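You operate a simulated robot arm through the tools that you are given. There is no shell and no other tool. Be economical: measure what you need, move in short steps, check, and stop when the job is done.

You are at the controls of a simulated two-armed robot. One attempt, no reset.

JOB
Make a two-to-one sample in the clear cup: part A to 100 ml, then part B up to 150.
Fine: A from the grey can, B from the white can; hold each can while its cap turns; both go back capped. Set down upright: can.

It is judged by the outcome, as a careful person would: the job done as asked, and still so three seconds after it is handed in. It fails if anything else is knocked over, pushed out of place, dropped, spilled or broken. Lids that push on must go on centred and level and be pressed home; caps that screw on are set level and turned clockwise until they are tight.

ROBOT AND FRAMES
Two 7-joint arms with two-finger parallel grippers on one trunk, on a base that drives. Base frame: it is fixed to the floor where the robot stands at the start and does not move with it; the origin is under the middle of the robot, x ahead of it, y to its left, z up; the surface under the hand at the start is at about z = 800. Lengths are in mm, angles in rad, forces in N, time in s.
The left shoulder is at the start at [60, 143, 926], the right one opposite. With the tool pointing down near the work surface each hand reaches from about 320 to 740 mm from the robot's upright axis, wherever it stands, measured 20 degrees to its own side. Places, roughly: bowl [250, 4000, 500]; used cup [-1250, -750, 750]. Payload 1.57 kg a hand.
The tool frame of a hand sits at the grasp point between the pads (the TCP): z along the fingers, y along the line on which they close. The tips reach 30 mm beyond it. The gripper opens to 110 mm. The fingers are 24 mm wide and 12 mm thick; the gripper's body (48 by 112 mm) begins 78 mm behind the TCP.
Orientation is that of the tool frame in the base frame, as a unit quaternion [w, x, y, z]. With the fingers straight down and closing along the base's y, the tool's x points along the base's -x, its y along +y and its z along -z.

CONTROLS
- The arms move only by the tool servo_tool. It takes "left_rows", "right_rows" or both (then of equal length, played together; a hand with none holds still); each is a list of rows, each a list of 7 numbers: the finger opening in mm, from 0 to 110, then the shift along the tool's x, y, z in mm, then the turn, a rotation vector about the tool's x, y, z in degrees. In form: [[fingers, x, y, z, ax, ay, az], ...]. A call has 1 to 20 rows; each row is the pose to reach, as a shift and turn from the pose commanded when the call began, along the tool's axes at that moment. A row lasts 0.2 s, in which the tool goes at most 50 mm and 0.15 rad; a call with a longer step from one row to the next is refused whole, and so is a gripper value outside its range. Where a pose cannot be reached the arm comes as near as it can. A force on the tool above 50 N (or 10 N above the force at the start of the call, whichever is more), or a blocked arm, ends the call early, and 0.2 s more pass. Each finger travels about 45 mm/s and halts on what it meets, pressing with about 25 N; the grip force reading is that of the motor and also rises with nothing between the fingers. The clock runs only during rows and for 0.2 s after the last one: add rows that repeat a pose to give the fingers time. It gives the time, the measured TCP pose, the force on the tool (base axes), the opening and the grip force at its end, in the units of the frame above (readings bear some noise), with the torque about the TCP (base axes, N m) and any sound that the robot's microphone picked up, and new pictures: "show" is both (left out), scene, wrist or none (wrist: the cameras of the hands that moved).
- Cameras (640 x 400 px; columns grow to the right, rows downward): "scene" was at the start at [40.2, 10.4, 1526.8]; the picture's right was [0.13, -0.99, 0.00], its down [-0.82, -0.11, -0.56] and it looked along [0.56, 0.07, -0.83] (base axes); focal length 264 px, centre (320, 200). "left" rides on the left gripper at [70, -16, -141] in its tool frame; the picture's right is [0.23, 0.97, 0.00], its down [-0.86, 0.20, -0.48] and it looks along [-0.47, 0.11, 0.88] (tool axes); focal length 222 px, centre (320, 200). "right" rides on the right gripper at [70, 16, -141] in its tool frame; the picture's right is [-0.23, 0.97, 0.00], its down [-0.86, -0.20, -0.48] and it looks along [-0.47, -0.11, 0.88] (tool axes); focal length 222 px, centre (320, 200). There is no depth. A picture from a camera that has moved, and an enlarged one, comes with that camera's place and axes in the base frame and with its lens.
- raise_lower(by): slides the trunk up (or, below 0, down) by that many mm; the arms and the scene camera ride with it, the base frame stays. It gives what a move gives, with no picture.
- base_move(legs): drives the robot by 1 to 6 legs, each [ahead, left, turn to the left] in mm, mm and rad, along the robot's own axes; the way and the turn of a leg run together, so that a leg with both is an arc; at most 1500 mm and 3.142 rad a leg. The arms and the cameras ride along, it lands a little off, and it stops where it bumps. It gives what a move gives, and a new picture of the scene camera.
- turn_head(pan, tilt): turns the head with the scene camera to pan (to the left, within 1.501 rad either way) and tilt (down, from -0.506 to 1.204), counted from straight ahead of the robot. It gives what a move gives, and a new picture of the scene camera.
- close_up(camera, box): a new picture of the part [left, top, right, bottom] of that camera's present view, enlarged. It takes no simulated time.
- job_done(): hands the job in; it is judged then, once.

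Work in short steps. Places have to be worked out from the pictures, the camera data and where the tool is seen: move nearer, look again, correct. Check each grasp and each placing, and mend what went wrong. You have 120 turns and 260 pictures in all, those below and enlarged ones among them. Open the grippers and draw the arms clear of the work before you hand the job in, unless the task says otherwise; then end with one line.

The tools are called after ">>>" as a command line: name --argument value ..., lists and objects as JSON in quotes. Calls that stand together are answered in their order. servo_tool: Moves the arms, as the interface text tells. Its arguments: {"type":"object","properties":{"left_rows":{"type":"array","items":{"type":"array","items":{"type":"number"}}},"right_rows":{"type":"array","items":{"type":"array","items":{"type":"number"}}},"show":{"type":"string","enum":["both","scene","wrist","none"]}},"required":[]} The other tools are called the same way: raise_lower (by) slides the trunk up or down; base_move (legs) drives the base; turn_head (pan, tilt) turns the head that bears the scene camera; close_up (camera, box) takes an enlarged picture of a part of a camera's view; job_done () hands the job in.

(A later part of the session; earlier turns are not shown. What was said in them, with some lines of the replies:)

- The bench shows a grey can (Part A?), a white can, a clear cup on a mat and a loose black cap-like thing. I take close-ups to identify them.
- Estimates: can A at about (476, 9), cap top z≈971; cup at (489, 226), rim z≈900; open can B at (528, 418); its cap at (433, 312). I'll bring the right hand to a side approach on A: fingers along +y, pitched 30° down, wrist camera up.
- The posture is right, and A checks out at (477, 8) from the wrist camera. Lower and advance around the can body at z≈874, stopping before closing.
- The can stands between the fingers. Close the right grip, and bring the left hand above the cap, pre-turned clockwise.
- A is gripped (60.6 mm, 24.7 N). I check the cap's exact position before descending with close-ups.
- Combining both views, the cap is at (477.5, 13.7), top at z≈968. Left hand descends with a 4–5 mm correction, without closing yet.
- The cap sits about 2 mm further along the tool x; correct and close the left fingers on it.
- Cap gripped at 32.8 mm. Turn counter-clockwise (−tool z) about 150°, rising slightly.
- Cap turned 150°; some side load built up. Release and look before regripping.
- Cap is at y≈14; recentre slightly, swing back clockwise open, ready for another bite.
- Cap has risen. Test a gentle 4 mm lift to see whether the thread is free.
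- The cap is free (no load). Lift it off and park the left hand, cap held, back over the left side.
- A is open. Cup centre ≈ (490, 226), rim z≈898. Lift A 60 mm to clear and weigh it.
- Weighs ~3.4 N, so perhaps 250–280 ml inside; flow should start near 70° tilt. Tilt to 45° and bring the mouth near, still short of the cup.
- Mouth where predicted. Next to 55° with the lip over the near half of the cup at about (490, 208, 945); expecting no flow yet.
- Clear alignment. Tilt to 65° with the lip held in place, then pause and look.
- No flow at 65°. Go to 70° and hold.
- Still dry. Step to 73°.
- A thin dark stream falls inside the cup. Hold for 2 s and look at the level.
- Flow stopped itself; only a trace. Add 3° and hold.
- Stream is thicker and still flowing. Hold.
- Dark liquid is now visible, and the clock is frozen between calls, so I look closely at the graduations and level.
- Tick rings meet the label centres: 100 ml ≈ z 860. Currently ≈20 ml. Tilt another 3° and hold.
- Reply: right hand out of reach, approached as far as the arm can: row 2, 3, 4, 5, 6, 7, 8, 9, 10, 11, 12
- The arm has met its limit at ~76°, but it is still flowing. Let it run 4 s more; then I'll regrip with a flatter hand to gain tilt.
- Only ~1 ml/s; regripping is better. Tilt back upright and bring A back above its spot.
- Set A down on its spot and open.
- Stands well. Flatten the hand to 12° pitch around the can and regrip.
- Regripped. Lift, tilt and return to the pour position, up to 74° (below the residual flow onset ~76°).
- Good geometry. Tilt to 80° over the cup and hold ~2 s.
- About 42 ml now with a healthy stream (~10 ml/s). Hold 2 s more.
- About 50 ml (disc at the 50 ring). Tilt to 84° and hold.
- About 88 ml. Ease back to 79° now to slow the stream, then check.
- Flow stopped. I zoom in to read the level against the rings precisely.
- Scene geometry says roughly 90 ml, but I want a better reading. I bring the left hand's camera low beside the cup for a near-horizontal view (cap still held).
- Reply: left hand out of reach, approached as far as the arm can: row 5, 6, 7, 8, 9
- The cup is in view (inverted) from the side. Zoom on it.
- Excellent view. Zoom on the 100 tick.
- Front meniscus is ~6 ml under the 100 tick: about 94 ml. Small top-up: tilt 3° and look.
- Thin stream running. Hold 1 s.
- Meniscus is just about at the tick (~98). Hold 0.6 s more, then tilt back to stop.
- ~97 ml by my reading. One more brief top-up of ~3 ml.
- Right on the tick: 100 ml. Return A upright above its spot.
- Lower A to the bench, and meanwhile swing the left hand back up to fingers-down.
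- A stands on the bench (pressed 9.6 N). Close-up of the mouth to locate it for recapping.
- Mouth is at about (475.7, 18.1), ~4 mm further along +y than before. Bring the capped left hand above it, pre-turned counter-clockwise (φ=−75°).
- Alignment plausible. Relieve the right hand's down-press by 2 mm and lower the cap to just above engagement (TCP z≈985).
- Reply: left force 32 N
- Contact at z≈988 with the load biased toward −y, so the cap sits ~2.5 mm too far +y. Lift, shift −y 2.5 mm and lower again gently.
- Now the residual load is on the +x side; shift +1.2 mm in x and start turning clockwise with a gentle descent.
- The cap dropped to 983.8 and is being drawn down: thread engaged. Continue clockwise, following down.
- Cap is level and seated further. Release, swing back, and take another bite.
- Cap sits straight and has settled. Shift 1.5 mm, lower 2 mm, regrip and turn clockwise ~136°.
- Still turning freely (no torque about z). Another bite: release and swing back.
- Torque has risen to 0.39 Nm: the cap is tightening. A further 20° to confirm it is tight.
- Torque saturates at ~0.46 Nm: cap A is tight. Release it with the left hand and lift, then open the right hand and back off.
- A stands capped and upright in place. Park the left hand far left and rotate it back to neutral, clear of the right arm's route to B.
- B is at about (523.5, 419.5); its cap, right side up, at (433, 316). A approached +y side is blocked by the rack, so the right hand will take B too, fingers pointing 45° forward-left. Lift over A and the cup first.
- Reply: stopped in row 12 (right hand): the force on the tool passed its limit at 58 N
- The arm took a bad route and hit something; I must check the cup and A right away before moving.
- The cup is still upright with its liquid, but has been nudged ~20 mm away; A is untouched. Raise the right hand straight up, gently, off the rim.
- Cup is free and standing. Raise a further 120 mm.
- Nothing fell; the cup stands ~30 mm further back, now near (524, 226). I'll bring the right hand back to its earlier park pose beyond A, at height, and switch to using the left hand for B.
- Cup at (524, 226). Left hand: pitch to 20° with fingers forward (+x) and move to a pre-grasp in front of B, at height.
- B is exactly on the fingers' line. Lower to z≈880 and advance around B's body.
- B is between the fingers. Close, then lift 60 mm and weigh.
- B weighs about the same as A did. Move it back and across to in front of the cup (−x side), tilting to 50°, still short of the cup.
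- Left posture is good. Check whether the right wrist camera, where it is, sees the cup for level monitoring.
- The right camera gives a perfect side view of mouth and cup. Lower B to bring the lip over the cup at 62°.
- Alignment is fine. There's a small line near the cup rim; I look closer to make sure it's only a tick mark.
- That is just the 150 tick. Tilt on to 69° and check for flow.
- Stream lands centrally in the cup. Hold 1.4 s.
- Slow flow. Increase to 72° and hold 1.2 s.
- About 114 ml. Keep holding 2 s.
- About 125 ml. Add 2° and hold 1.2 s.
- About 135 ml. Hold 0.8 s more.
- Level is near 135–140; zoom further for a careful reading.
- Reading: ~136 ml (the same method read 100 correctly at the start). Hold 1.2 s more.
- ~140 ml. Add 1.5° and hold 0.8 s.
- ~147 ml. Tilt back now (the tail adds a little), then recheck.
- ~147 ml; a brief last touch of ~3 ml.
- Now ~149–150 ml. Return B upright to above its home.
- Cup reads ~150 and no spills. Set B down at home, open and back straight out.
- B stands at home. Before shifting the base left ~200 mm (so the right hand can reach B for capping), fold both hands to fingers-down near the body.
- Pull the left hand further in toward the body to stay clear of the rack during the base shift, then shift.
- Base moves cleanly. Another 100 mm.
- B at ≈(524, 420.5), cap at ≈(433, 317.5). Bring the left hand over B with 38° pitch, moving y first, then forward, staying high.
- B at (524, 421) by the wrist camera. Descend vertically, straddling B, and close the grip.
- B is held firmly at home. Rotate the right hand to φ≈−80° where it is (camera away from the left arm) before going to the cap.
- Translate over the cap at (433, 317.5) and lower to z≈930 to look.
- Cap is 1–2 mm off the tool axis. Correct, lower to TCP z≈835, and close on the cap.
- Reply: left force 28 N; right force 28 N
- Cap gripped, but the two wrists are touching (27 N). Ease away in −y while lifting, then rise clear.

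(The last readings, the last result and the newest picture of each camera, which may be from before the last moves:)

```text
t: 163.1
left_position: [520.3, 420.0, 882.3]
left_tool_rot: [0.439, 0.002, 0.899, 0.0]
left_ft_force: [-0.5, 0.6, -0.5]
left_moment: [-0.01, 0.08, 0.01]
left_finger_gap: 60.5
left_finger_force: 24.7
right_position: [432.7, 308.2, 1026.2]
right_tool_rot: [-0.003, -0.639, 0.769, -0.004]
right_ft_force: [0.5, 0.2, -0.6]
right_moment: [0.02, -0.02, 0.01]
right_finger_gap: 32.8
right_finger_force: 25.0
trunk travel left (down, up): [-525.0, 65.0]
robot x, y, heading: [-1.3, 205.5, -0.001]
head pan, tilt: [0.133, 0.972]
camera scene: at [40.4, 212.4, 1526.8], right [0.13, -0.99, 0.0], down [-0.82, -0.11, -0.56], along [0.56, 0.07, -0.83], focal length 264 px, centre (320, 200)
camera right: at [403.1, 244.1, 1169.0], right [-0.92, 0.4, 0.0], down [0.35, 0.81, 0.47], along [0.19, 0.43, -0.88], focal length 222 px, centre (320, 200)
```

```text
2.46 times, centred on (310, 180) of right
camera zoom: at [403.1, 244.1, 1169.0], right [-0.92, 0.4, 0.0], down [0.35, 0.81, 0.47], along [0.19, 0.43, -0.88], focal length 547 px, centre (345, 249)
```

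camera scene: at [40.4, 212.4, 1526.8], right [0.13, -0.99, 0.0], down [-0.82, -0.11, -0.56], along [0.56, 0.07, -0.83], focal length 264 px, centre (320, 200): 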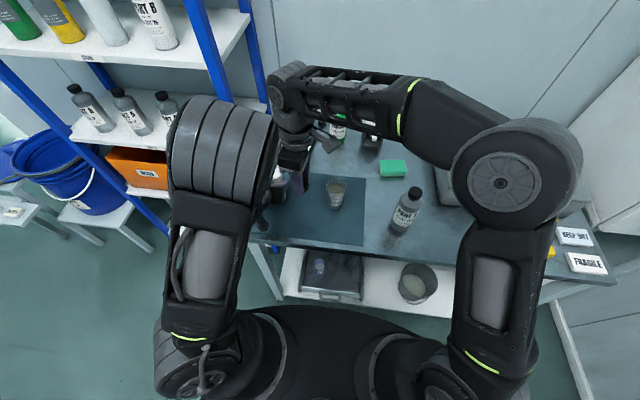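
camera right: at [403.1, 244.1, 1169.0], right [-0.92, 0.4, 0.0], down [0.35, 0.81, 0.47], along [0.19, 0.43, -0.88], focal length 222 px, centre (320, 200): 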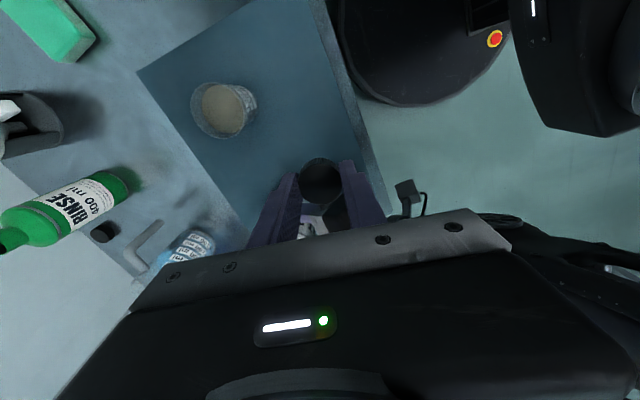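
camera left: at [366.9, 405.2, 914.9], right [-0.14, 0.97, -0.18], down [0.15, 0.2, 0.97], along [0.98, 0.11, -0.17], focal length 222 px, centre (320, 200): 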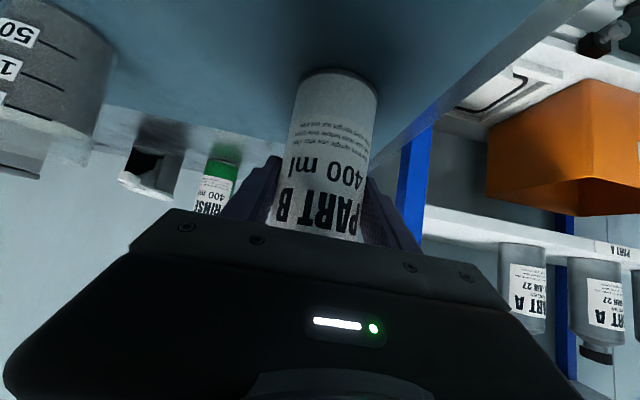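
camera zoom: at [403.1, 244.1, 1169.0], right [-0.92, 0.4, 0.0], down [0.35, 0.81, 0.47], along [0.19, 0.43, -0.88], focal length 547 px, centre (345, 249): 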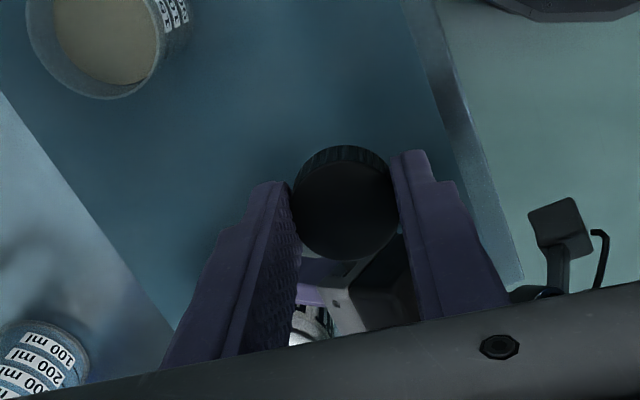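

Free and clear, cap held. Move over B's mouth at (524.5, 420.7), staying ~25 mm above.

>>> servo_tool --right_rows '[[25, -20, -30, 0, 0, 0, 0], [25, -55, -50, 0, 0, 0, 0], [25, -90, -64, 0, 0, 0, 0], [25, -128.7, -70.4, 2, 0, 0, 0], [25, -128.7, -70.4, 2, 0, 0, 0]]'

>>> close_up --camera "right" --box '[240, 100, 400, 220]'

>>> close_up --camera "scene" --box '[240, 130, 330, 220]'

```text
t: 164.3
left_position: [520.7, 421.2, 882.1]
left_tool_rot: [0.438, 0.0, 0.899, 0.0]
left_ft_force: [-0.1, -0.2, 1.1]
left_moment: [-0.06, 0.0, 0.03]
left_finger_gap: 60.6
left_finger_force: 25.4
right_position: [495.0, 354.4, 1024.0]
right_tool_rot: [-0.002, -0.639, 0.769, -0.003]
right_ft_force: [-0.2, -0.4, -0.1]
right_moment: [0.02, -0.01, -0.01]
right_finger_gap: 32.7
right_finger_force: 24.3
right hand out of reach, approached as far as the arm can: row 3, 4, 5
trunk travel left (down, up): [-525.0, 65.0]
robot x, y, heading: [-1.3, 200.0, -0.003]
head pan, tilt: [0.133, 0.972]
camera scene: at [40.5, 212.3, 1526.8], right [0.13, -0.99, 0.0], down [-0.82, -0.11, -0.56], along [0.56, 0.07, -0.83], focal length 264 px, centre (320, 200)
camera right: at [463.6, 288.2, 1168.1], right [-0.92, 0.4, 0.0], down [0.35, 0.81, 0.47], along [0.19, 0.43, -0.88], focal length 222 px, centre (320, 200)
```

scene: 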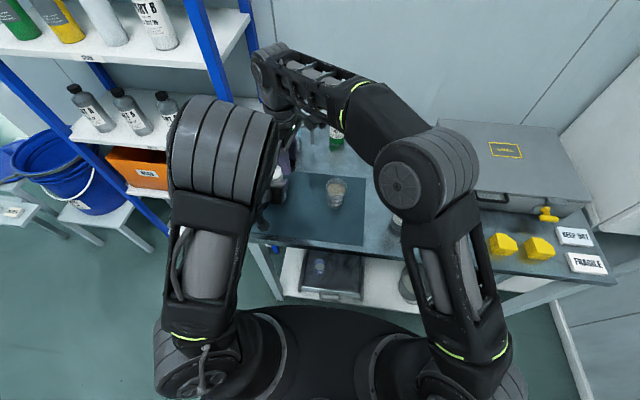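
right: 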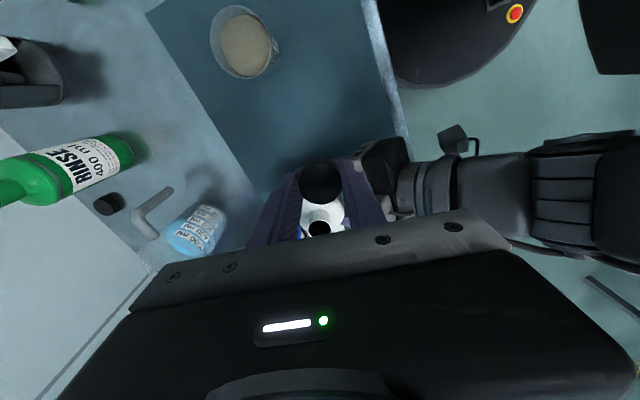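

```text
3.33 times, centred on (320, 160) of right
camera zoom: at [463.6, 288.2, 1168.1], right [-0.92, 0.4, 0.0], down [0.35, 0.81, 0.47], along [0.19, 0.43, -0.88], focal length 740 px, centre (320, 333)
```

zoom: 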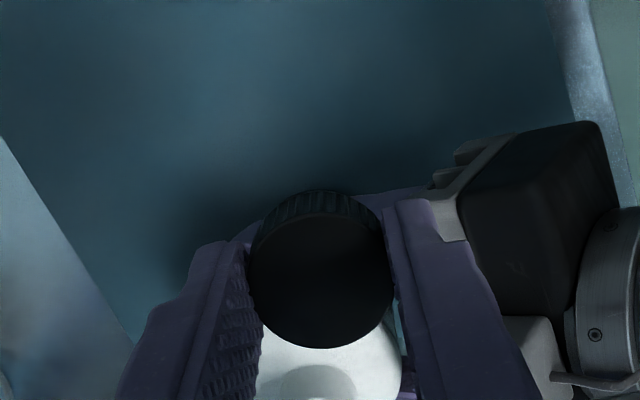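

```text
4.44 times, centred on (285, 175) of scene
camera zoom: at [40.5, 212.3, 1526.8], right [0.13, -0.99, 0.0], down [-0.82, -0.11, -0.56], along [0.56, 0.07, -0.83], focal length 1174 px, centre (476, 311)
```

zoom: 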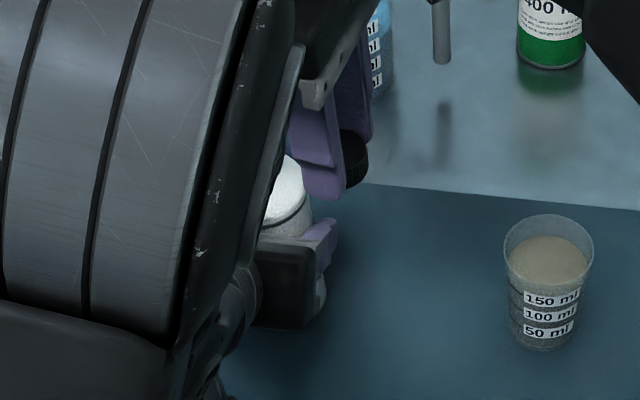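

Out of the right arm's reach here. I'll back the right hand off and carry B (held by the left) nearer, to about (480, 340) on the mat, yawing the left hand 45° so it stays clear; B goes home again after capping.

>>> servo_tool --right_rows '[[25, 19, 5, -5, 0, 0, 0], [25, 38, 10, -10, 0, 0, 0], [25, 57.6, 14.9, -16, 0, 0, 0], [25, 57.6, 14.9, -16, 0, 0, 0], [25, 57.6, 14.9, -16, 0, 0, 0], [25, 57.6, 14.9, -16, 0, 0, 0], [25, 57.6, 14.9, -16, 0, 0, 0], [25, 57.6, 14.9, -16, 0, 0, 0], [25, 57.6, 14.9, -16, 0, 0, 0], [25, 57.6, 14.9, -16, 0, 0, 0], [25, 57.6, 14.9, -16, 0, 0, 0], [25, 57.6, 14.9, -16, 0, 0, 0], [25, 57.6, 14.9, -16, 0, 0, 0]]' --left_rows '[[40, 0, 0, 0, 0, 0, 0], [40, 0, 0, 0, 0, 0, 0], [40, -6, 0, -4.6, 0, 0, 0], [40, -11.8, 0, -9.2, 0, 0, 0], [40, -7.6, -13, -14.5, 5.9, 0, 4.6], [40, -3.4, -27, -20, 11.8, 0, 9.2], [40, 0.8, -40, -25, 17.7, 0, 13.8], [40, 5, -54, -30.5, 23.7, 0, 18.5], [40, 9.1, -67, -36, 29.6, 0, 23.1], [40, 13.3, -80.5, -41.3, 35.5, 0, 27.7], [40, 19, -80.5, -37, 35.5, 0, 27.7], [40, 23.5, -80.5, -33.3, 35.5, 0, 27.7], [40, 25.1, -80.5, -32.1, 35.5, 0, 27.7]]' --show "scene"

>>> close_up --camera "right" --box '[200, 100, 440, 250]'

```text
t: 167.1
left_position: [479.4, 339.9, 882.4]
left_tool_rot: [0.405, 0.346, 0.829, -0.17]
left_ft_force: [0.6, -0.5, -4.1]
left_moment: [-0.01, -0.02, -0.01]
left_finger_gap: 60.5
left_finger_force: 25.1
right_position: [465.5, 299.5, 1041.3]
right_tool_rot: [-0.003, -0.639, 0.769, -0.004]
right_ft_force: [0.8, -0.5, 0.5]
right_moment: [-0.03, 0.02, 0.03]
right_finger_gap: 32.8
right_finger_force: 25.1
trunk travel left (down, up): [-525.0, 65.0]
robot x, y, heading: [2.3, 204.0, 0.001]
head pan, tilt: [0.133, 0.972]
camera scene: at [40.6, 212.4, 1526.8], right [0.13, -0.99, 0.0], down [-0.82, -0.11, -0.56], along [0.56, 0.07, -0.83], focal length 264 px, centre (320, 200)
```

scene: 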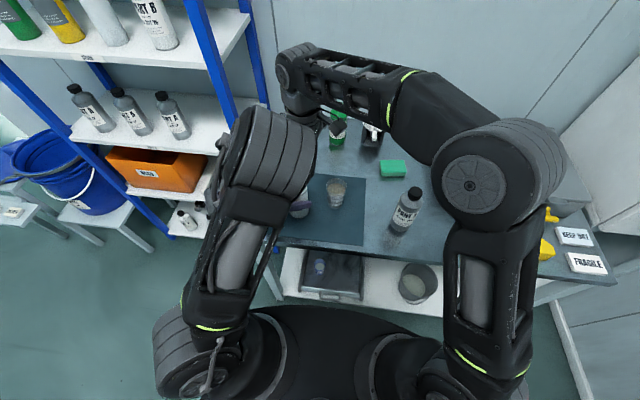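

```text
2.67 times, centred on (320, 175) of right
camera zoom: at [436.0, 235.2, 1183.7], right [-0.92, 0.4, 0.0], down [0.35, 0.81, 0.47], along [0.19, 0.43, -0.88], focal length 592 px, centre (320, 267)
```

zoom: 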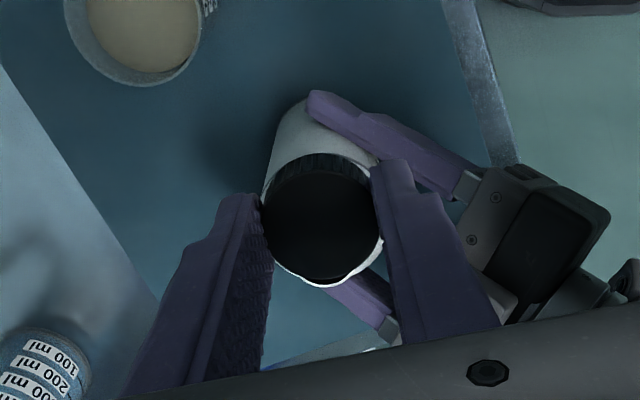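

Right over the mouth now: shift to (482, 339.8) and lower to just above the rim; also press B down 1.5 mm so it rests on the mat.

>>> servo_tool --right_rows '[[25, -20, -4, 0, 0, 0, 0], [25, -42.6, -9, 0, 0, 0, 0], [25, -42.6, -9, 15, 0, 0, 0], [25, -42.6, -9, 28, 0, 0, 0], [25, -42.6, -9, 36, 0, 0, 0], [25, -42.6, -9, 38, 0, 0, 0]]' --left_rows '[[40, 0.6, 0, 0.5, 0, 0, 0], [40, 1.2, 0, 0.9, 0, 0, 0], [40, 1.2, 0, 0.9, 0, 0, 0], [40, 1.2, 0, 0.9, 0, 0, 0], [40, 1.2, 0, 0.9, 0, 0, 0], [40, 1.2, 0, 0.9, 0, 0, 0]]' --show "none"

>>> close_up --camera "right" --box '[260, 100, 380, 220]'

>>> close_up --camera "left" --box '[220, 60, 460, 260]'

```text
t: 168.5
left_position: [478.8, 340.7, 882.7]
left_tool_rot: [0.406, 0.345, 0.829, -0.169]
left_ft_force: [1.0, -0.5, 6.7]
left_moment: [-0.03, -0.05, 0.0]
left_finger_gap: 60.7
left_finger_force: 25.4
right_position: [483.5, 339.8, 1002.3]
right_tool_rot: [-0.002, -0.64, 0.768, -0.002]
right_ft_force: [-0.3, 0.6, 0.7]
right_moment: [0.0, 0.0, 0.0]
right_finger_gap: 32.9
right_finger_force: 24.7
trunk travel left (down, up): [-525.0, 65.0]
robot x, y, heading: [-1.8, 200.6, -0.0]
head pan, tilt: [0.133, 0.972]
```

```text
3.33 times, centred on (320, 160) of right
camera zoom: at [452.8, 275.4, 1144.5], right [-0.92, 0.4, 0.0], down [0.35, 0.81, 0.47], along [0.19, 0.43, -0.88], focal length 740 px, centre (320, 333)
```

zoom: 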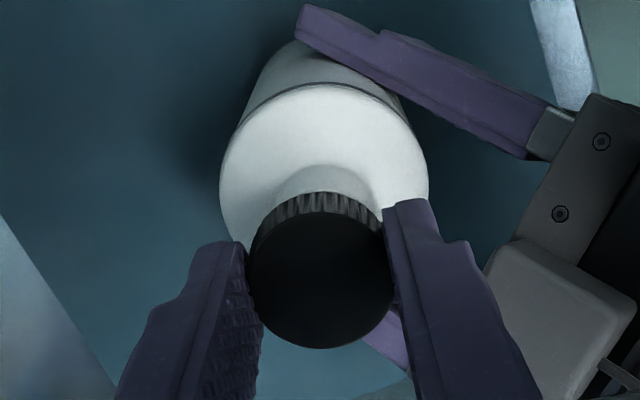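

```text
2.00 times, centred on (340, 160) of left
camera zoom: at [358.6, 439.2, 914.6], right [0.59, 0.79, -0.18], down [0.25, 0.04, 0.97], along [0.77, -0.62, -0.17], focal length 444 px, centre (280, 280)
```

zoom: 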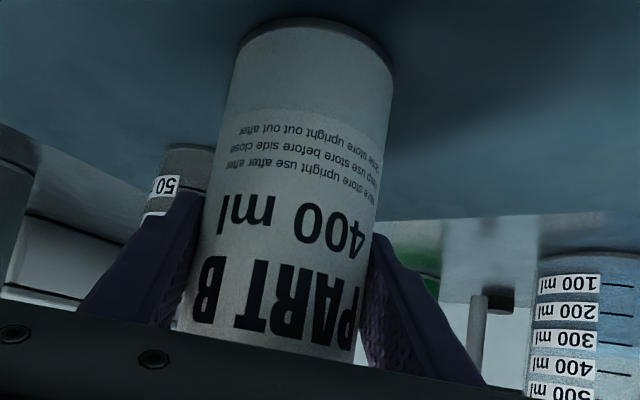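

B rests on the mat. Shift the cap by about (−2, −1.5) mm and lower to contact, reading the moment for centring.

>>> servo_tool --right_rows '[[25, 1.8, 1.7, 0, 0, 0, 0], [25, 1.8, 1.7, 4, 0, 0, 0], [25, 1.8, 1.7, 7, 0, 0, 0], [25, 1.8, 1.7, 9, 0, 0, 0], [25, 1.8, 1.7, 11, 0, 0, 0], [25, 1.8, 1.7, 12.5, 0, 0, 0]]' --show "none"

```text
t: 169.9
left_position: [478.9, 339.9, 883.0]
left_tool_rot: [0.406, 0.345, 0.829, -0.169]
left_ft_force: [-0.7, -1.2, 10.7]
left_moment: [0.1, 0.13, -0.03]
left_finger_gap: 60.6
left_finger_force: 24.6
right_position: [479.1, 337.7, 989.6]
right_tool_rot: [-0.004, -0.639, 0.769, -0.003]
right_ft_force: [-0.4, 0.1, -0.1]
right_moment: [-0.01, 0.02, -0.01]
right_finger_gap: 32.7
right_finger_force: 24.7
trunk travel left (down, up): [-525.0, 65.0]
robot x, y, heading: [-4.9, 206.0, -0.004]
head pan, tilt: [0.133, 0.972]
```

No contact yet at 989.6. Lower a few mm more.

>>> servo_tool --right_rows '[[25, 0, 0, 1, 0, 0, 0], [25, 0, 0, 2, 0, 0, 0], [25, 0, 0, 3, 0, 0, 0], [25, 0, 0, 4, 0, 0, 0]]' --show "none"

>>> close_up --camera "right" --box '[260, 100, 380, 220]'

```text
t: 170.9
left_position: [479.1, 339.2, 882.3]
left_tool_rot: [0.405, 0.345, 0.83, -0.169]
left_ft_force: [-2.7, -1.3, 10.1]
left_moment: [-0.15, 0.09, -0.03]
left_finger_gap: 60.5
left_finger_force: 25.2
right_position: [479.9, 337.1, 985.9]
right_tool_rot: [-0.002, -0.64, 0.768, -0.003]
right_ft_force: [0.6, -0.4, -0.3]
right_moment: [0.0, -0.01, -0.03]
right_finger_gap: 32.6
right_finger_force: 25.0
trunk travel left (down, up): [-525.0, 65.0]
robot x, y, heading: [-1.9, 197.1, -0.001]
head pan, tilt: [0.133, 0.972]
```

```text
3.33 times, centred on (320, 160) of right
camera zoom: at [450.2, 273.0, 1128.3], right [-0.92, 0.4, 0.0], down [0.35, 0.81, 0.47], along [0.19, 0.43, -0.88], focal length 740 px, centre (320, 333)
```

zoom: 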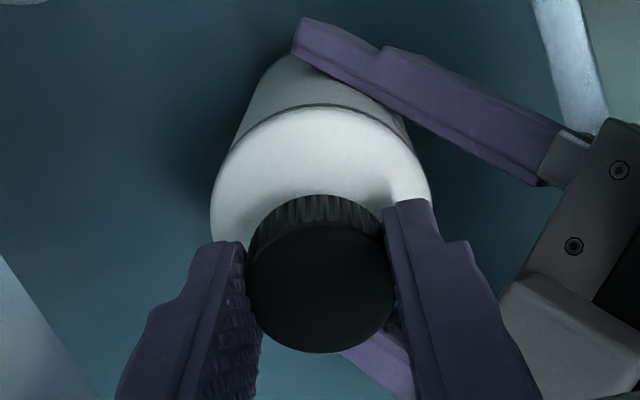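

Laterally centred now. Continue down 4 mm in small steps to first contact.

>>> servo_tool --right_rows '[[25, 0, 0, 1, 0, 0, 0], [25, 0, 0, 2, 0, 0, 0], [25, 0, 0, 3, 0, 0, 0], [25, 0, 0, 4, 0, 0, 0]]' --show "none"

```text
t: 171.9
left_position: [477.4, 339.7, 882.7]
left_tool_rot: [0.405, 0.346, 0.83, -0.168]
left_ft_force: [1.3, -0.5, 1.3]
left_moment: [-0.65, 0.18, -0.01]
left_finger_gap: 60.4
left_finger_force: 24.7
right_position: [481.0, 337.8, 983.9]
right_tool_rot: [-0.001, -0.639, 0.769, -0.003]
right_ft_force: [-2.9, -3.2, 12.5]
right_moment: [0.08, 0.0, 0.03]
right_finger_gap: 32.7
right_finger_force: 25.2
trunk travel left (down, up): [-525.0, 65.0]
robot x, y, heading: [-3.0, 198.7, -0.0]
head pan, tilt: [0.133, 0.972]
```

Contact with a well-centred load (12.5 N). Turn clockwise 150°, following down.

>>> servo_tool --right_rows '[[25, 0, 0, 0, 0, 0, 8.4], [25, 0, 0, 0, 0, 0, 16.8], [25, 0, 0, 0.1, 0, 0, 25.2], [25, 0, 0, 0.3, 0, 0, 33.6], [25, 0, 0, 0.5, 0, 0, 42], [25, 0, 0, 0.7, 0, 0, 50.4], [25, 0, 0, 0.9, 0, 0, 58.8], [25, 0, 0, 1.1, 0, 0, 67.2], [25, 0, 0, 1.3, 0, 0, 75.6], [25, 0, 0, 1.5, 0, 0, 84], [25, 0, 0, 1.7, 0, 0, 92.4], [25, 0, 0, 1.9, 0, 0, 100.8], [25, 0, 0, 2.1, 0, 0, 109.2], [25, 0, 0, 2.3, 0, 0, 117.6], [25, 0, 0, 2.5, 0, 0, 126], [25, 0, 0, 2.7, 0, 0, 134.4], [25, 0, 0, 2.9, 0, 0, 142.8], [25, 0, 0, 3, 0, 0, 150]]' --show "none"

>>> close_up --camera "right" --box '[240, 80, 400, 220]'

```text
t: 175.7
left_position: [479.4, 340.6, 882.7]
left_tool_rot: [0.405, 0.344, 0.83, -0.167]
left_ft_force: [4.9, 2.8, -7.8]
left_moment: [-0.04, 0.0, 0.0]
left_finger_gap: 60.8
left_finger_force: 25.4
right_position: [480.6, 337.2, 979.8]
right_tool_rot: [0.003, 0.578, 0.816, -0.003]
right_ft_force: [-3.2, -1.6, 28.1]
right_moment: [-0.04, 0.09, -0.03]
right_finger_gap: 32.9
right_finger_force: 25.1
trunk travel left (down, up): [-525.0, 65.0]
robot x, y, heading: [-1.6, 200.1, -0.005]
head pan, tilt: [0.133, 0.972]
```

```text
2.86 times, centred on (320, 150) of right
camera zoom: at [470.7, 409.6, 1121.1], right [0.99, 0.11, 0.0], down [0.09, -0.87, 0.49], along [0.05, -0.48, -0.87], focal length 635 px, centre (320, 343)
```

zoom: 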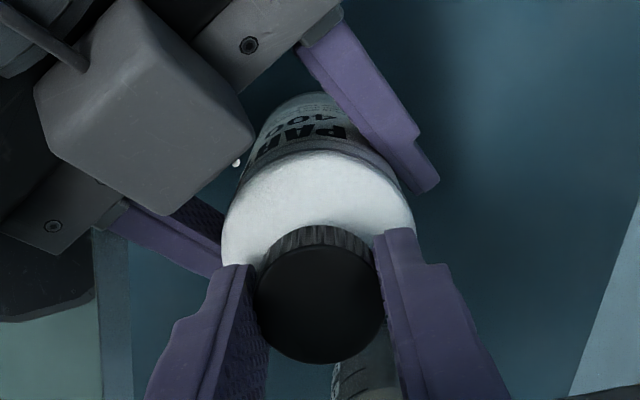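

Pressing 28 N, drawn down 4 mm so far. Release (relieving load), swing back, regrip and turn again.

>>> servo_tool --right_rows '[[45, 0, 0, -1, 0, 0, 0], [60, 0, 0, -1, 0, 0, 0], [60, 0, 0, -1, 0, 0, -8.4], [60, 0, 0, -1, 0, 0, -16.8], [60, 0, 0, -1, 0, 0, -25.2], [60, 0, 0, -1, 0, 0, -33.6], [60, 0, 0, -1, 0, 0, -42], [60, 0, 0, -1, 0, 0, -50.4], [60, 0, 0, -1, 0, 0, -58.8], [60, 0, 0, -1, 0, 0, -67.2], [60, 0, 0, -1, 0, 0, -75.6], [60, 0, 0, -1, 0, 0, -84], [60, 0, 0, -1, 0, 0, -92.4], [60, 0, 0, -1, 0, 0, -100.8], [60, 0, 0, -1, 0, 0, -109.2], [60, 0, 0, -1, 0, 0, -117.6], [60, 0, 0, -1, 0, 0, -126], [60, 0, 0, -1, 0, 0, -134.4], [60, 0, 0, -1, 0, 0, -142.8], [60, 0, 0, -1, 0, 0, -150]]' --show "none"

>>> close_up --camera "right" --box '[260, 100, 380, 220]'

>>> close_up --camera "scene" --box '[270, 150, 350, 220]'

```text
t: 179.9
left_position: [478.2, 340.0, 881.4]
left_tool_rot: [0.405, 0.345, 0.83, -0.169]
left_ft_force: [-1.0, -1.0, 10.8]
left_moment: [-0.01, -0.15, 0.01]
left_finger_gap: 60.7
left_finger_force: 25.4
right_position: [480.5, 338.3, 980.2]
right_tool_rot: [-0.002, -0.64, 0.768, -0.003]
right_ft_force: [1.1, 0.2, 1.2]
right_moment: [0.04, 0.0, -0.01]
right_finger_gap: 58.6
right_finger_force: 0.0
trunk travel left (down, up): [-525.0, 65.0]
robot x, y, heading: [2.6, 202.4, 0.001]
head pan, tilt: [0.133, 0.972]
```

```text
3.33 times, centred on (320, 160) of right
camera zoom: at [450.3, 273.5, 1122.1], right [-0.92, 0.4, 0.0], down [0.35, 0.81, 0.47], along [0.19, 0.43, -0.88], focal length 740 px, centre (320, 333)
```

zoom: 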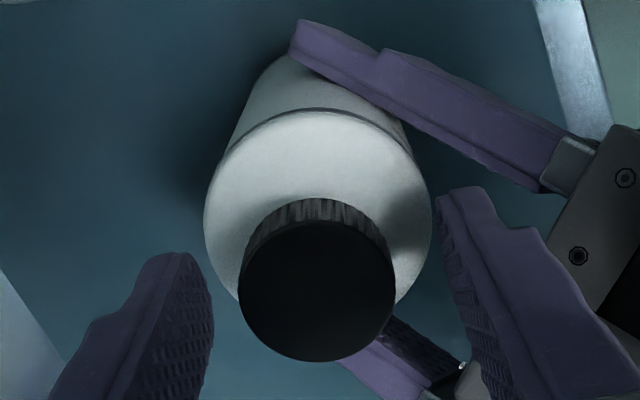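

```text
5.71 times, centred on (310, 185) of scene
camera zoom: at [39.4, 211.9, 1526.8], right [0.13, -0.99, 0.0], down [-0.82, -0.11, -0.56], along [0.56, 0.07, -0.83], focal length 1509 px, centre (377, 286)
```

zoom: 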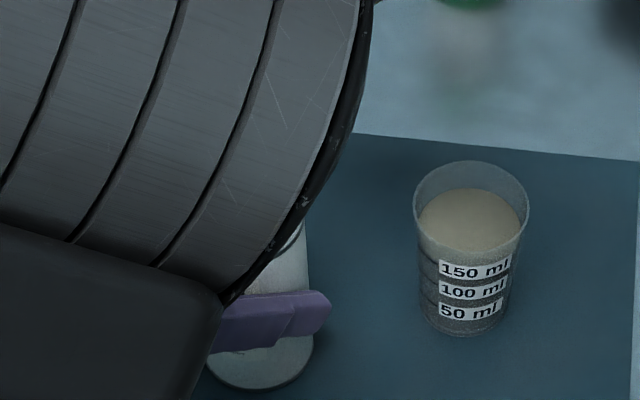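

Cap sits level on the neck. Regrip and turn clockwise again.

>>> servo_tool --right_rows '[[45, 0, 0, 0, 0, 0, 0], [25, 0, 0, 0, 0, 0, 0], [25, 0, 0, 0, 0, 0, 0], [25, 0, 0, 0.1, 0, 0, 8.5], [25, 0, 0, 0.2, 0, 0, 17], [25, 0, 0, 0.4, 0, 0, 25.5], [25, 0, 0, 0.6, 0, 0, 34], [25, 0, 0, 0.8, 0, 0, 42.5], [25, 0, 0, 1.0, 0, 0, 51], [25, 0, 0, 1.2, 0, 0, 59.5], [25, 0, 0, 1.4, 0, 0, 68], [25, 0, 0, 1.6, 0, 0, 76.5], [25, 0, 0, 1.8, 0, 0, 85], [25, 0, 0, 2.0, 0, 0, 93.5], [25, 0, 0, 2.2, 0, 0, 102], [25, 0, 0, 2.4, 0, 0, 110.5], [25, 0, 0, 2.6, 0, 0, 119], [25, 0, 0, 2.8, 0, 0, 127.5], [25, 0, 0, 3.0, 0, 0, 136], [25, 0, 0, 3.2, 0, 0, 144.5]]' --show "none"

```text
t: 184.1
left_position: [477.1, 340.9, 882.0]
left_tool_rot: [0.404, 0.344, 0.831, -0.167]
left_ft_force: [6.8, 3.2, -8.5]
left_moment: [-0.36, 0.49, -0.3]
left_finger_gap: 61.1
left_finger_force: 25.1
right_position: [480.7, 338.6, 977.0]
right_tool_rot: [0.003, 0.537, 0.843, -0.003]
right_ft_force: [-6.5, -4.6, 22.2]
right_moment: [0.04, 0.17, 0.34]
right_finger_gap: 32.1
right_finger_force: 24.8
trunk travel left (down, up): [-525.0, 65.0]
robot x, y, heading: [1.4, 204.9, -0.002]
head pan, tilt: [0.133, 0.972]
```

Torque has risen to 0.34 Nm. One more bite to make sure it's home: release, swing back partially, regrip and tighten.

>>> servo_tool --right_rows '[[45, 0, 0, -1.5, 0, 0, 0], [60, 0, 0, -1.5, 0, 0, 0], [60, 0, 0, -1.5, 0, 0, -8.5], [60, 0, 0, -1.5, 0, 0, -17], [60, 0, 0, -1.5, 0, 0, -25.5], [60, 0, 0, -1.5, 0, 0, -34], [60, 0, 0, -1.5, 0, 0, -42.5], [60, 0, 0, -1.5, 0, 0, -51], [60, 0, 0, -1.5, 0, 0, -59.5], [60, 0, 0, -1.5, 0, 0, -68], [60, 0, 0, -1.5, 0, 0, -76.5], [60, 0, 0, -1.5, 0, 0, -85], [60, 0, 0, -1.5, 0, 0, -93.5], [60, 0, 0, -1.5, 0, 0, -102], [60, 0, 0, -1.5, 0, 0, -110], [60, 0, 0, -1.5, 0, 0, -118], [60, 0, 0, -1.5, 0, 0, -126], [60, 0, 0, -1.5, 0, 0, -134]]' --show "none"

>>> servo_tool --right_rows '[[45, 0, 0, 0, 0, 0, 0], [25, 0, 0, 0, 0, 0, 0], [25, 0, 0, 0, 0, 0, 0], [25, 0, 0, 0, 0, 0, 8.5], [25, 0, 0, 0.1, 0, 0, 17], [25, 0, 0, 0.2, 0, 0, 25.5], [25, 0, 0, 0.3, 0, 0, 34], [25, 0, 0, 0.4, 0, 0, 42.5], [25, 0, 0, 0.5, 0, 0, 51], [25, 0, 0, 0.6, 0, 0, 59.5], [25, 0, 0, 0.7, 0, 0, 68], [25, 0, 0, 0.8, 0, 0, 76.5], [25, 0, 0, 0.9, 0, 0, 85], [25, 0, 0, 1, 0, 0, 93.5], [25, 0, 0, 1, 0, 0, 102], [25, 0, 0, 1, 0, 0, 110.5], [25, 0, 0, 1, 0, 0, 119], [25, 0, 0, 1, 0, 0, 127.5]]' --show "none"

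>>> close_up --camera "right" --box '[240, 80, 400, 220]'

```text
t: 187.9
left_position: [478.9, 340.0, 882.0]
left_tool_rot: [0.404, 0.345, 0.83, -0.168]
left_ft_force: [-4.8, -1.1, 4.9]
left_moment: [0.01, -0.42, 0.09]
left_finger_gap: 60.3
left_finger_force: 25.7
right_position: [480.1, 337.9, 977.7]
right_tool_rot: [-0.003, -0.567, 0.824, -0.001]
right_ft_force: [4.8, 0.8, 0.0]
right_moment: [0.02, -0.01, -0.07]
right_finger_gap: 55.6
right_finger_force: 0.0
trunk travel left (down, up): [-525.0, 65.0]
robot x, y, heading: [-0.9, 203.9, 0.001]
head pan, tilt: [0.133, 0.972]
```

```text
t: 191.7
left_position: [479.1, 340.4, 881.5]
left_tool_rot: [0.404, 0.344, 0.831, -0.168]
left_ft_force: [-0.9, 0.4, -1.3]
left_moment: [-0.09, 0.16, -0.51]
left_finger_gap: 60.7
left_finger_force: 25.0
right_position: [481.0, 337.4, 974.3]
right_tool_rot: [0.001, 0.489, 0.872, -0.004]
right_ft_force: [0.5, -1.4, 1.4]
right_moment: [-0.01, 0.02, 0.53]
right_finger_gap: 33.3
right_finger_force: 24.5
trunk travel left (down, up): [-525.0, 65.0]
robot x, y, heading: [2.1, 201.9, -0.004]
head pan, tilt: [0.133, 0.972]
```

```text
2.86 times, centred on (320, 150) of right
camera zoom: at [457.2, 406.7, 1118.0], right [0.95, 0.31, 0.0], down [0.28, -0.83, 0.49], along [0.15, -0.46, -0.87], focal length 635 px, centre (320, 343)
```

zoom: 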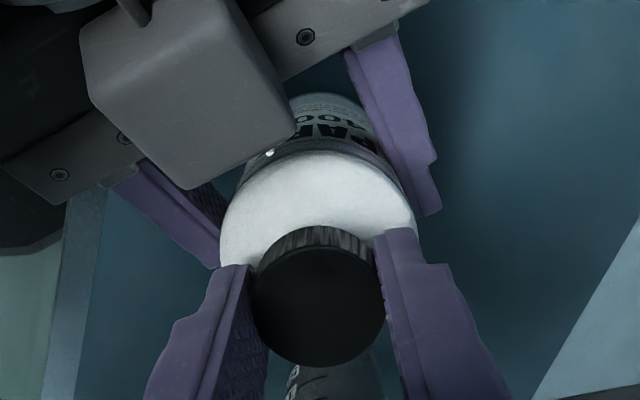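

Cap B tight (0.53 Nm, no residual axial load). Release, lift the right hand and withdraw it toward −y.

>>> servo_tool --right_rows '[[40, 0, 0, 0, 0, 0, 0], [52, 0, 0, 0, 0, 0, 0], [52, 0, 0, -25, 0, 0, 0], [52, 0, 0, -55, 0, 0, 0], [52, 0, 0, -80, 0, 0, 0], [52, -28, -27, -80, 0, 0, 0], [52, -56, -54, -80, 0, 0, 0], [52, -84, -81, -80, 0, 0, 0], [52, -112, -108, -80, 0, 0, 0], [52, -140, -134.6, -80, 0, 0, 0]]' --show "scene"

>>> close_up --camera "right" --box '[160, 0, 480, 200]'

```text
t: 193.9
left_position: [478.3, 340.0, 881.4]
left_tool_rot: [0.405, 0.345, 0.83, -0.169]
left_ft_force: [-0.7, -1.6, -0.4]
left_moment: [-0.01, 0.06, 0.01]
left_finger_gap: 60.5
left_finger_force: 25.1
right_position: [440.1, 148.5, 1059.9]
right_tool_rot: [0.001, 0.489, 0.872, -0.003]
right_ft_force: [-0.6, -0.7, -1.4]
right_moment: [-0.01, 0.0, -0.01]
right_finger_gap: 52.1
right_finger_force: 0.0
right hand out of reach, approached as far as the arm can: row 5
trunk travel left (down, up): [-525.0, 65.0]
robot x, y, heading: [-0.9, 201.8, -0.005]
head pan, tilt: [0.133, 0.972]
camera scene: at [40.2, 211.6, 1526.7], right [0.13, -0.99, 0.0], down [-0.82, -0.11, -0.56], along [0.56, 0.07, -0.83], focal length 264 px, centre (320, 200)
```

scene: 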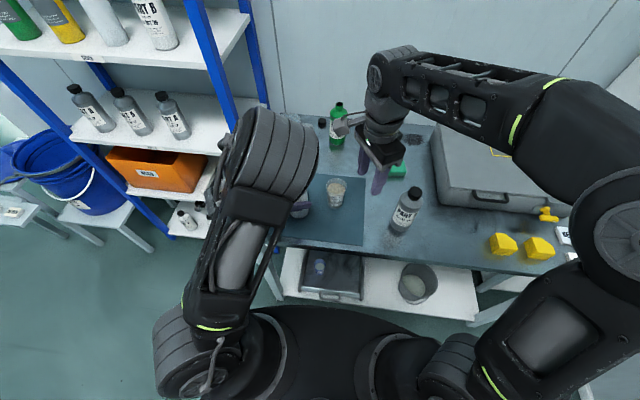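

```text
2.00 times, centred on (320, 100) of right
camera zoom: at [415.9, 216.3, 1201.4], right [0.95, 0.32, 0.0], down [0.28, -0.83, 0.48], along [0.15, -0.46, -0.87], focal length 444 px, centre (320, 400)
```

zoom: 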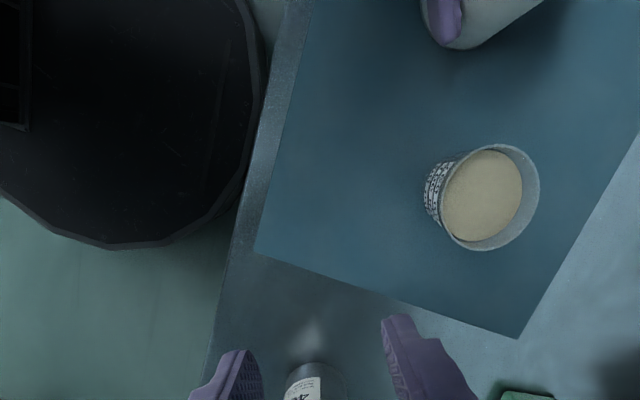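

Clear. Carry B back to its home and set it down (reverse of the carry).

>>> servo_tool --left_rows '[[40, -6, 0, -4.6, 0, 0, 0], [40, -11.8, 0, -9.2, 0, 0, 0], [40, -9, 14.4, -12.8, -5.9, 0, -4.6], [40, -6.2, 28.9, -16.3, -11.8, 0, -9.2], [40, -3.4, 43.3, -19.9, -17.7, 0, -13.8], [40, -0.6, 57.7, -23.5, -23.7, 0, -18.5], [40, 2.2, 72.2, -27, -29.6, 0, -23.1], [40, 5, 86.6, -30.6, -35.5, 0, -27.7], [40, 11.3, 86.6, -25.7, -35.5, 0, -27.7], [40, 15.2, 86.6, -22.6, -35.5, 0, -27.7], [40, 16.8, 86.6, -21.4, -35.5, 0, -27.7], [40, 17.2, 86.6, -21.1, -35.5, 0, -27.7]]' --show "scene"

>>> close_up --camera "scene" --box '[240, 140, 360, 230]'

>>> close_up --camera "left" --box '[220, 40, 460, 240]'

```text
t: 196.5
left_position: [520.5, 420.7, 880.6]
left_tool_rot: [0.439, 0.0, 0.899, 0.0]
left_ft_force: [-0.9, 1.6, 3.4]
left_moment: [0.07, 0.22, -0.06]
left_finger_gap: 60.6
left_finger_force: 25.6
right_position: [439.3, 147.5, 1060.2]
right_tool_rot: [0.002, 0.488, 0.873, -0.004]
right_ft_force: [0.4, -0.4, 0.0]
right_moment: [-0.03, 0.0, -0.02]
right_finger_gap: 51.7
right_finger_force: 0.1
trunk travel left (down, up): [-525.0, 65.0]
robot x, y, heading: [2.7, 202.3, -0.001]
head pan, tilt: [0.133, 0.972]
camera scene: at [39.9, 212.4, 1526.9], right [0.13, -0.99, 0.0], down [-0.82, -0.11, -0.56], along [0.56, 0.07, -0.83], focal length 264 px, centre (320, 200)
```

scene: 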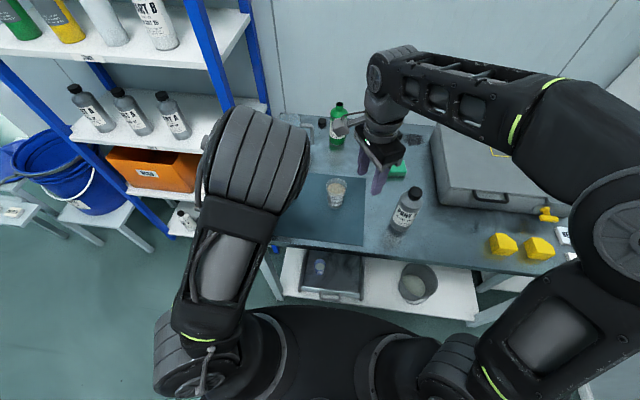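

```text
4.44 times, centred on (300, 185) of scene
camera zoom: at [39.9, 212.4, 1526.9], right [0.13, -0.99, 0.0], down [-0.82, -0.11, -0.56], along [0.56, 0.07, -0.83], focal length 1174 px, centre (409, 267)
```

zoom: 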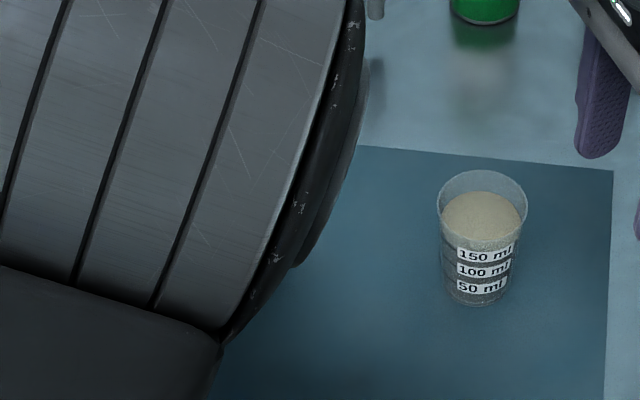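

```text
2.00 times, centred on (340, 140) of left
camera zoom: at [367.1, 406.3, 914.0], right [-0.14, 0.97, -0.18], down [0.15, 0.2, 0.97], along [0.98, 0.11, -0.17], focal length 444 px, centre (280, 320)
```

zoom: 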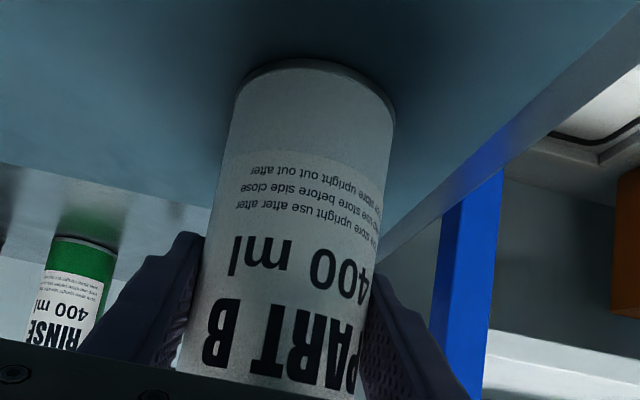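

B is on the mat at home. Open the left hand, rise straight up, then fold back.

>>> servo_tool --left_rows '[[60, 0, 0, 0, 0, 0, 0], [80, 0, 0, 0, 0, 0, 0], [85, 0, 0, 0, 0, 0, 0], [85, -24, 0, -18.5, 0, 0, 0], [85, -55, 0, -43, 0, 0, 0], [85, -87, 0, -68, 0, 0, 0], [85, -118, 0, -92.4, 0, 0, 0], [85, -108, 0, -120, 0, 7, 0], [85, -92, 0, -145, 0, 14, 0], [85, -76, 0, -170, 0, 21, 0], [85, -60, 0, -195, 0, 28, 0], [85, -44, 0, -218, 0, 35, 0], [85, -28, 0, -240, 0, 42, 0], [85, -12, 0, -262, 0, 48, 0], [85, 1.5, 0, -278, 0, 52, 0]]' --show "scene"

>>> close_up --camera "scene" --box '[240, 140, 440, 240]'

>>> close_up --camera "scene" --box '[250, 140, 310, 215]'

```text
t: 199.7
left_position: [299.8, 419.3, 1049.7]
left_tool_rot: [-0.001, 0.0, 1.0, 0.0]
left_ft_force: [-0.1, 0.4, 0.0]
left_moment: [-0.04, 0.0, -0.01]
left_finger_gap: 84.9
left_finger_force: 0.0
right_position: [439.8, 149.5, 1060.8]
right_tool_rot: [0.003, 0.489, 0.872, -0.003]
right_ft_force: [0.4, -0.1, 0.3]
right_moment: [0.02, 0.04, 0.01]
right_finger_gap: 52.0
right_finger_force: 0.1
trunk travel left (down, up): [-525.0, 65.0]
robot x, y, heading: [-0.0, 203.5, -0.001]
head pan, tilt: [0.133, 0.972]
camera scene: at [40.0, 212.3, 1526.8], right [0.13, -0.99, 0.0], down [-0.82, -0.11, -0.56], along [0.56, 0.07, -0.83], focal length 264 px, centre (320, 200)
```

scene: 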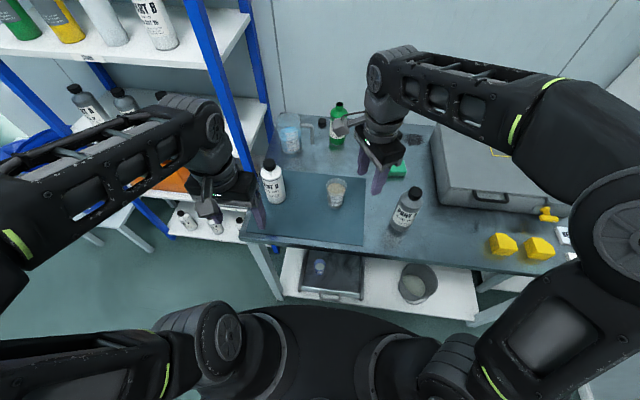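

```text
3.20 times, centred on (340, 190) of scene
camera zoom: at [40.0, 212.3, 1526.8], right [0.13, -0.99, 0.0], down [-0.82, -0.11, -0.56], along [0.56, 0.07, -0.83], focal length 845 px, centre (256, 232)
```

zoom: 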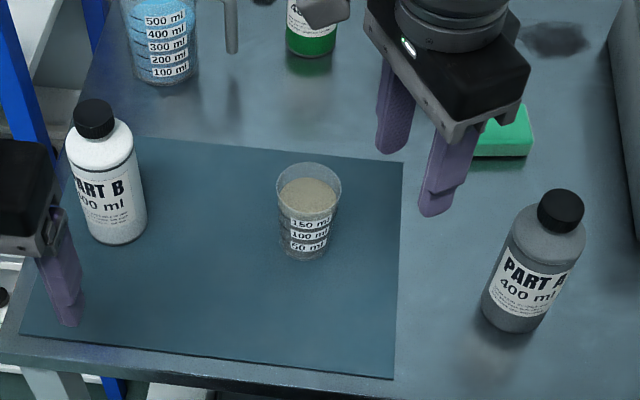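

```text
5.33 times, centred on (280, 178) of scene
camera zoom: at [40.0, 212.3, 1526.8], right [0.13, -0.99, 0.0], down [-0.82, -0.11, -0.56], along [0.56, 0.07, -0.83], focal length 1408 px, centre (533, 320)
```

zoom: 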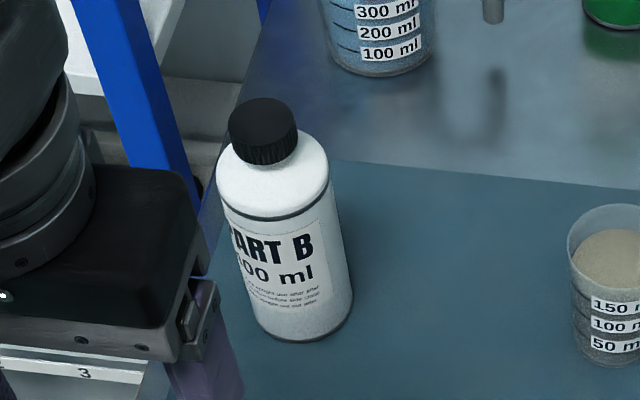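

Both cans are capped, upright and home. I check the cup's level once more closely.

>>> close_up --camera "scene" --box '[324, 174, 350, 210]'

>>> close_up --camera "right" --box '[365, 60, 435, 135]'

```text
11.11 times, centred on (337, 192) of scene
camera zoom: at [40.0, 212.3, 1526.8], right [0.13, -0.99, 0.0], down [-0.82, -0.11, -0.56], along [0.56, 0.07, -0.83], focal length 2934 px, centre (131, 289)
```

zoom: 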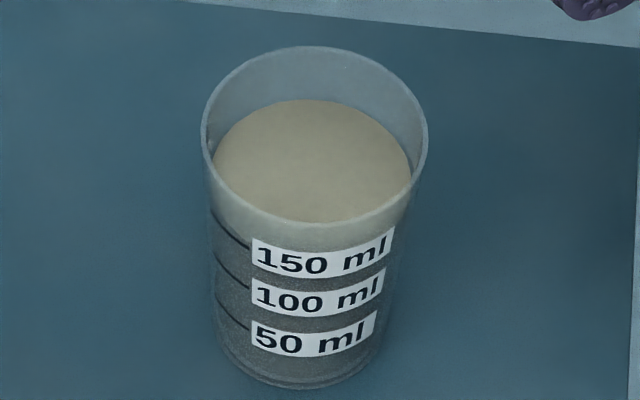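

```text
5.33 times, centred on (400, 98) of right
camera zoom: at [415.9, 217.4, 1201.4], right [0.95, 0.32, 0.0], down [0.28, -0.83, 0.49], along [0.15, -0.46, -0.87], focal length 1185 px, centre (-107, 747)
```

zoom: 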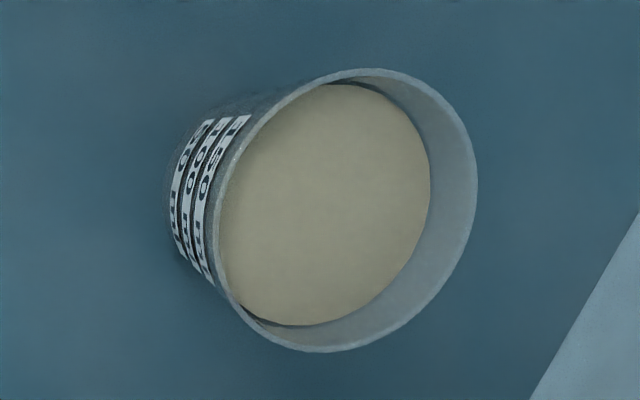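

The surface sits right at the 150 tick. Draw the right hand back from the bench and open it.

>>> servo_tool --right_rows '[[80, 18, -28, -5, 0, 0, 0], [110, 36, -56, -10, 0, 0, 0], [110, 53, -85, -15, 0, 0, 0], [110, 53, -85, -15, 0, 0, 0]]' --left_rows '[[100, 15, 0, -5, 0, 0, 0], [110, 30, 0, -10, 0, 0, 0], [110, 45, 0, -15, 0, 0, 0], [110, 45, 0, -15, 0, 0, 0]]' --show "scene"

>>> close_up --camera "scene" --box '[240, 140, 440, 250]'

```text
t: 200.7
left_position: [257.1, 419.1, 1065.7]
left_tool_rot: [-0.001, 0.001, 1.0, 0.0]
left_ft_force: [-0.1, 0.8, 0.4]
left_moment: [0.0, 0.0, 0.03]
left_finger_gap: 109.9
left_finger_force: 0.0
right_position: [339.3, 150.7, 1071.9]
right_tool_rot: [0.002, 0.489, 0.872, -0.004]
right_ft_force: [-0.8, -0.1, -0.6]
right_moment: [0.02, 0.01, -0.01]
right_finger_gap: 109.9
right_finger_force: 0.0
trunk travel left (down, up): [-525.0, 65.0]
robot x, y, heading: [-0.4, 202.6, -0.004]
head pan, tilt: [0.133, 0.972]
camera scene: at [41.2, 212.6, 1526.7], right [0.13, -0.99, 0.0], down [-0.82, -0.11, -0.56], along [0.56, 0.07, -0.83], focal length 264 px, centre (320, 200)
```

scene: 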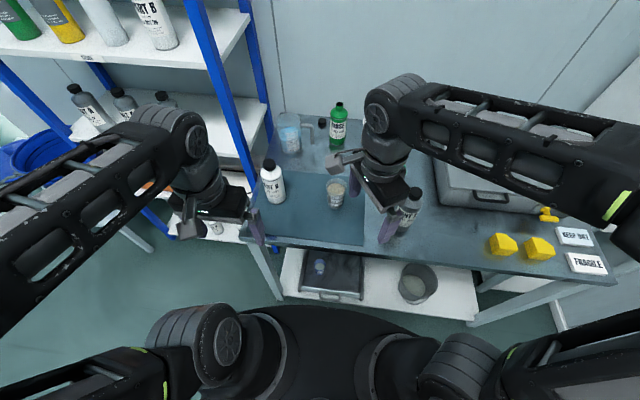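

```text
3.20 times, centred on (340, 195) of scene
camera zoom: at [41.2, 212.6, 1526.7], right [0.13, -0.99, 0.0], down [-0.82, -0.11, -0.56], along [0.56, 0.07, -0.83], focal length 845 px, centre (256, 216)
```

zoom: 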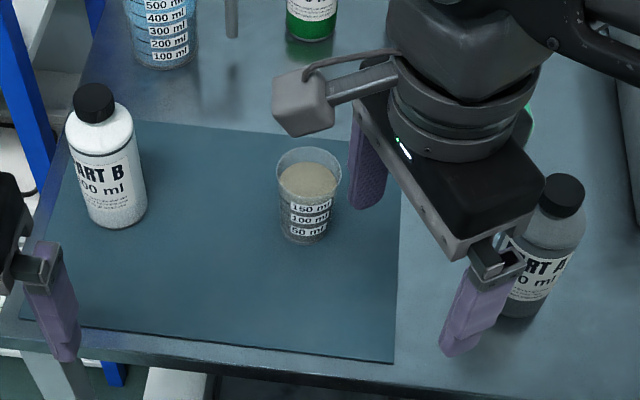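

The grippers are open and clear of everything. Cans A and B stand upright and capped, and the cup is filled to the 150 mark, so I'm handing in.

>>> job_done

```text
The job is handed in.
```

The two-to-one sample is in the clear cup: part A to the 100 ml mark, then part B up to about 150 ml. Both cans are back in their places, upright and capped tight, and I saw no spills. During one move the right hand knocked the cup, and it now stands about 30 mm back from where it started; I left it there.
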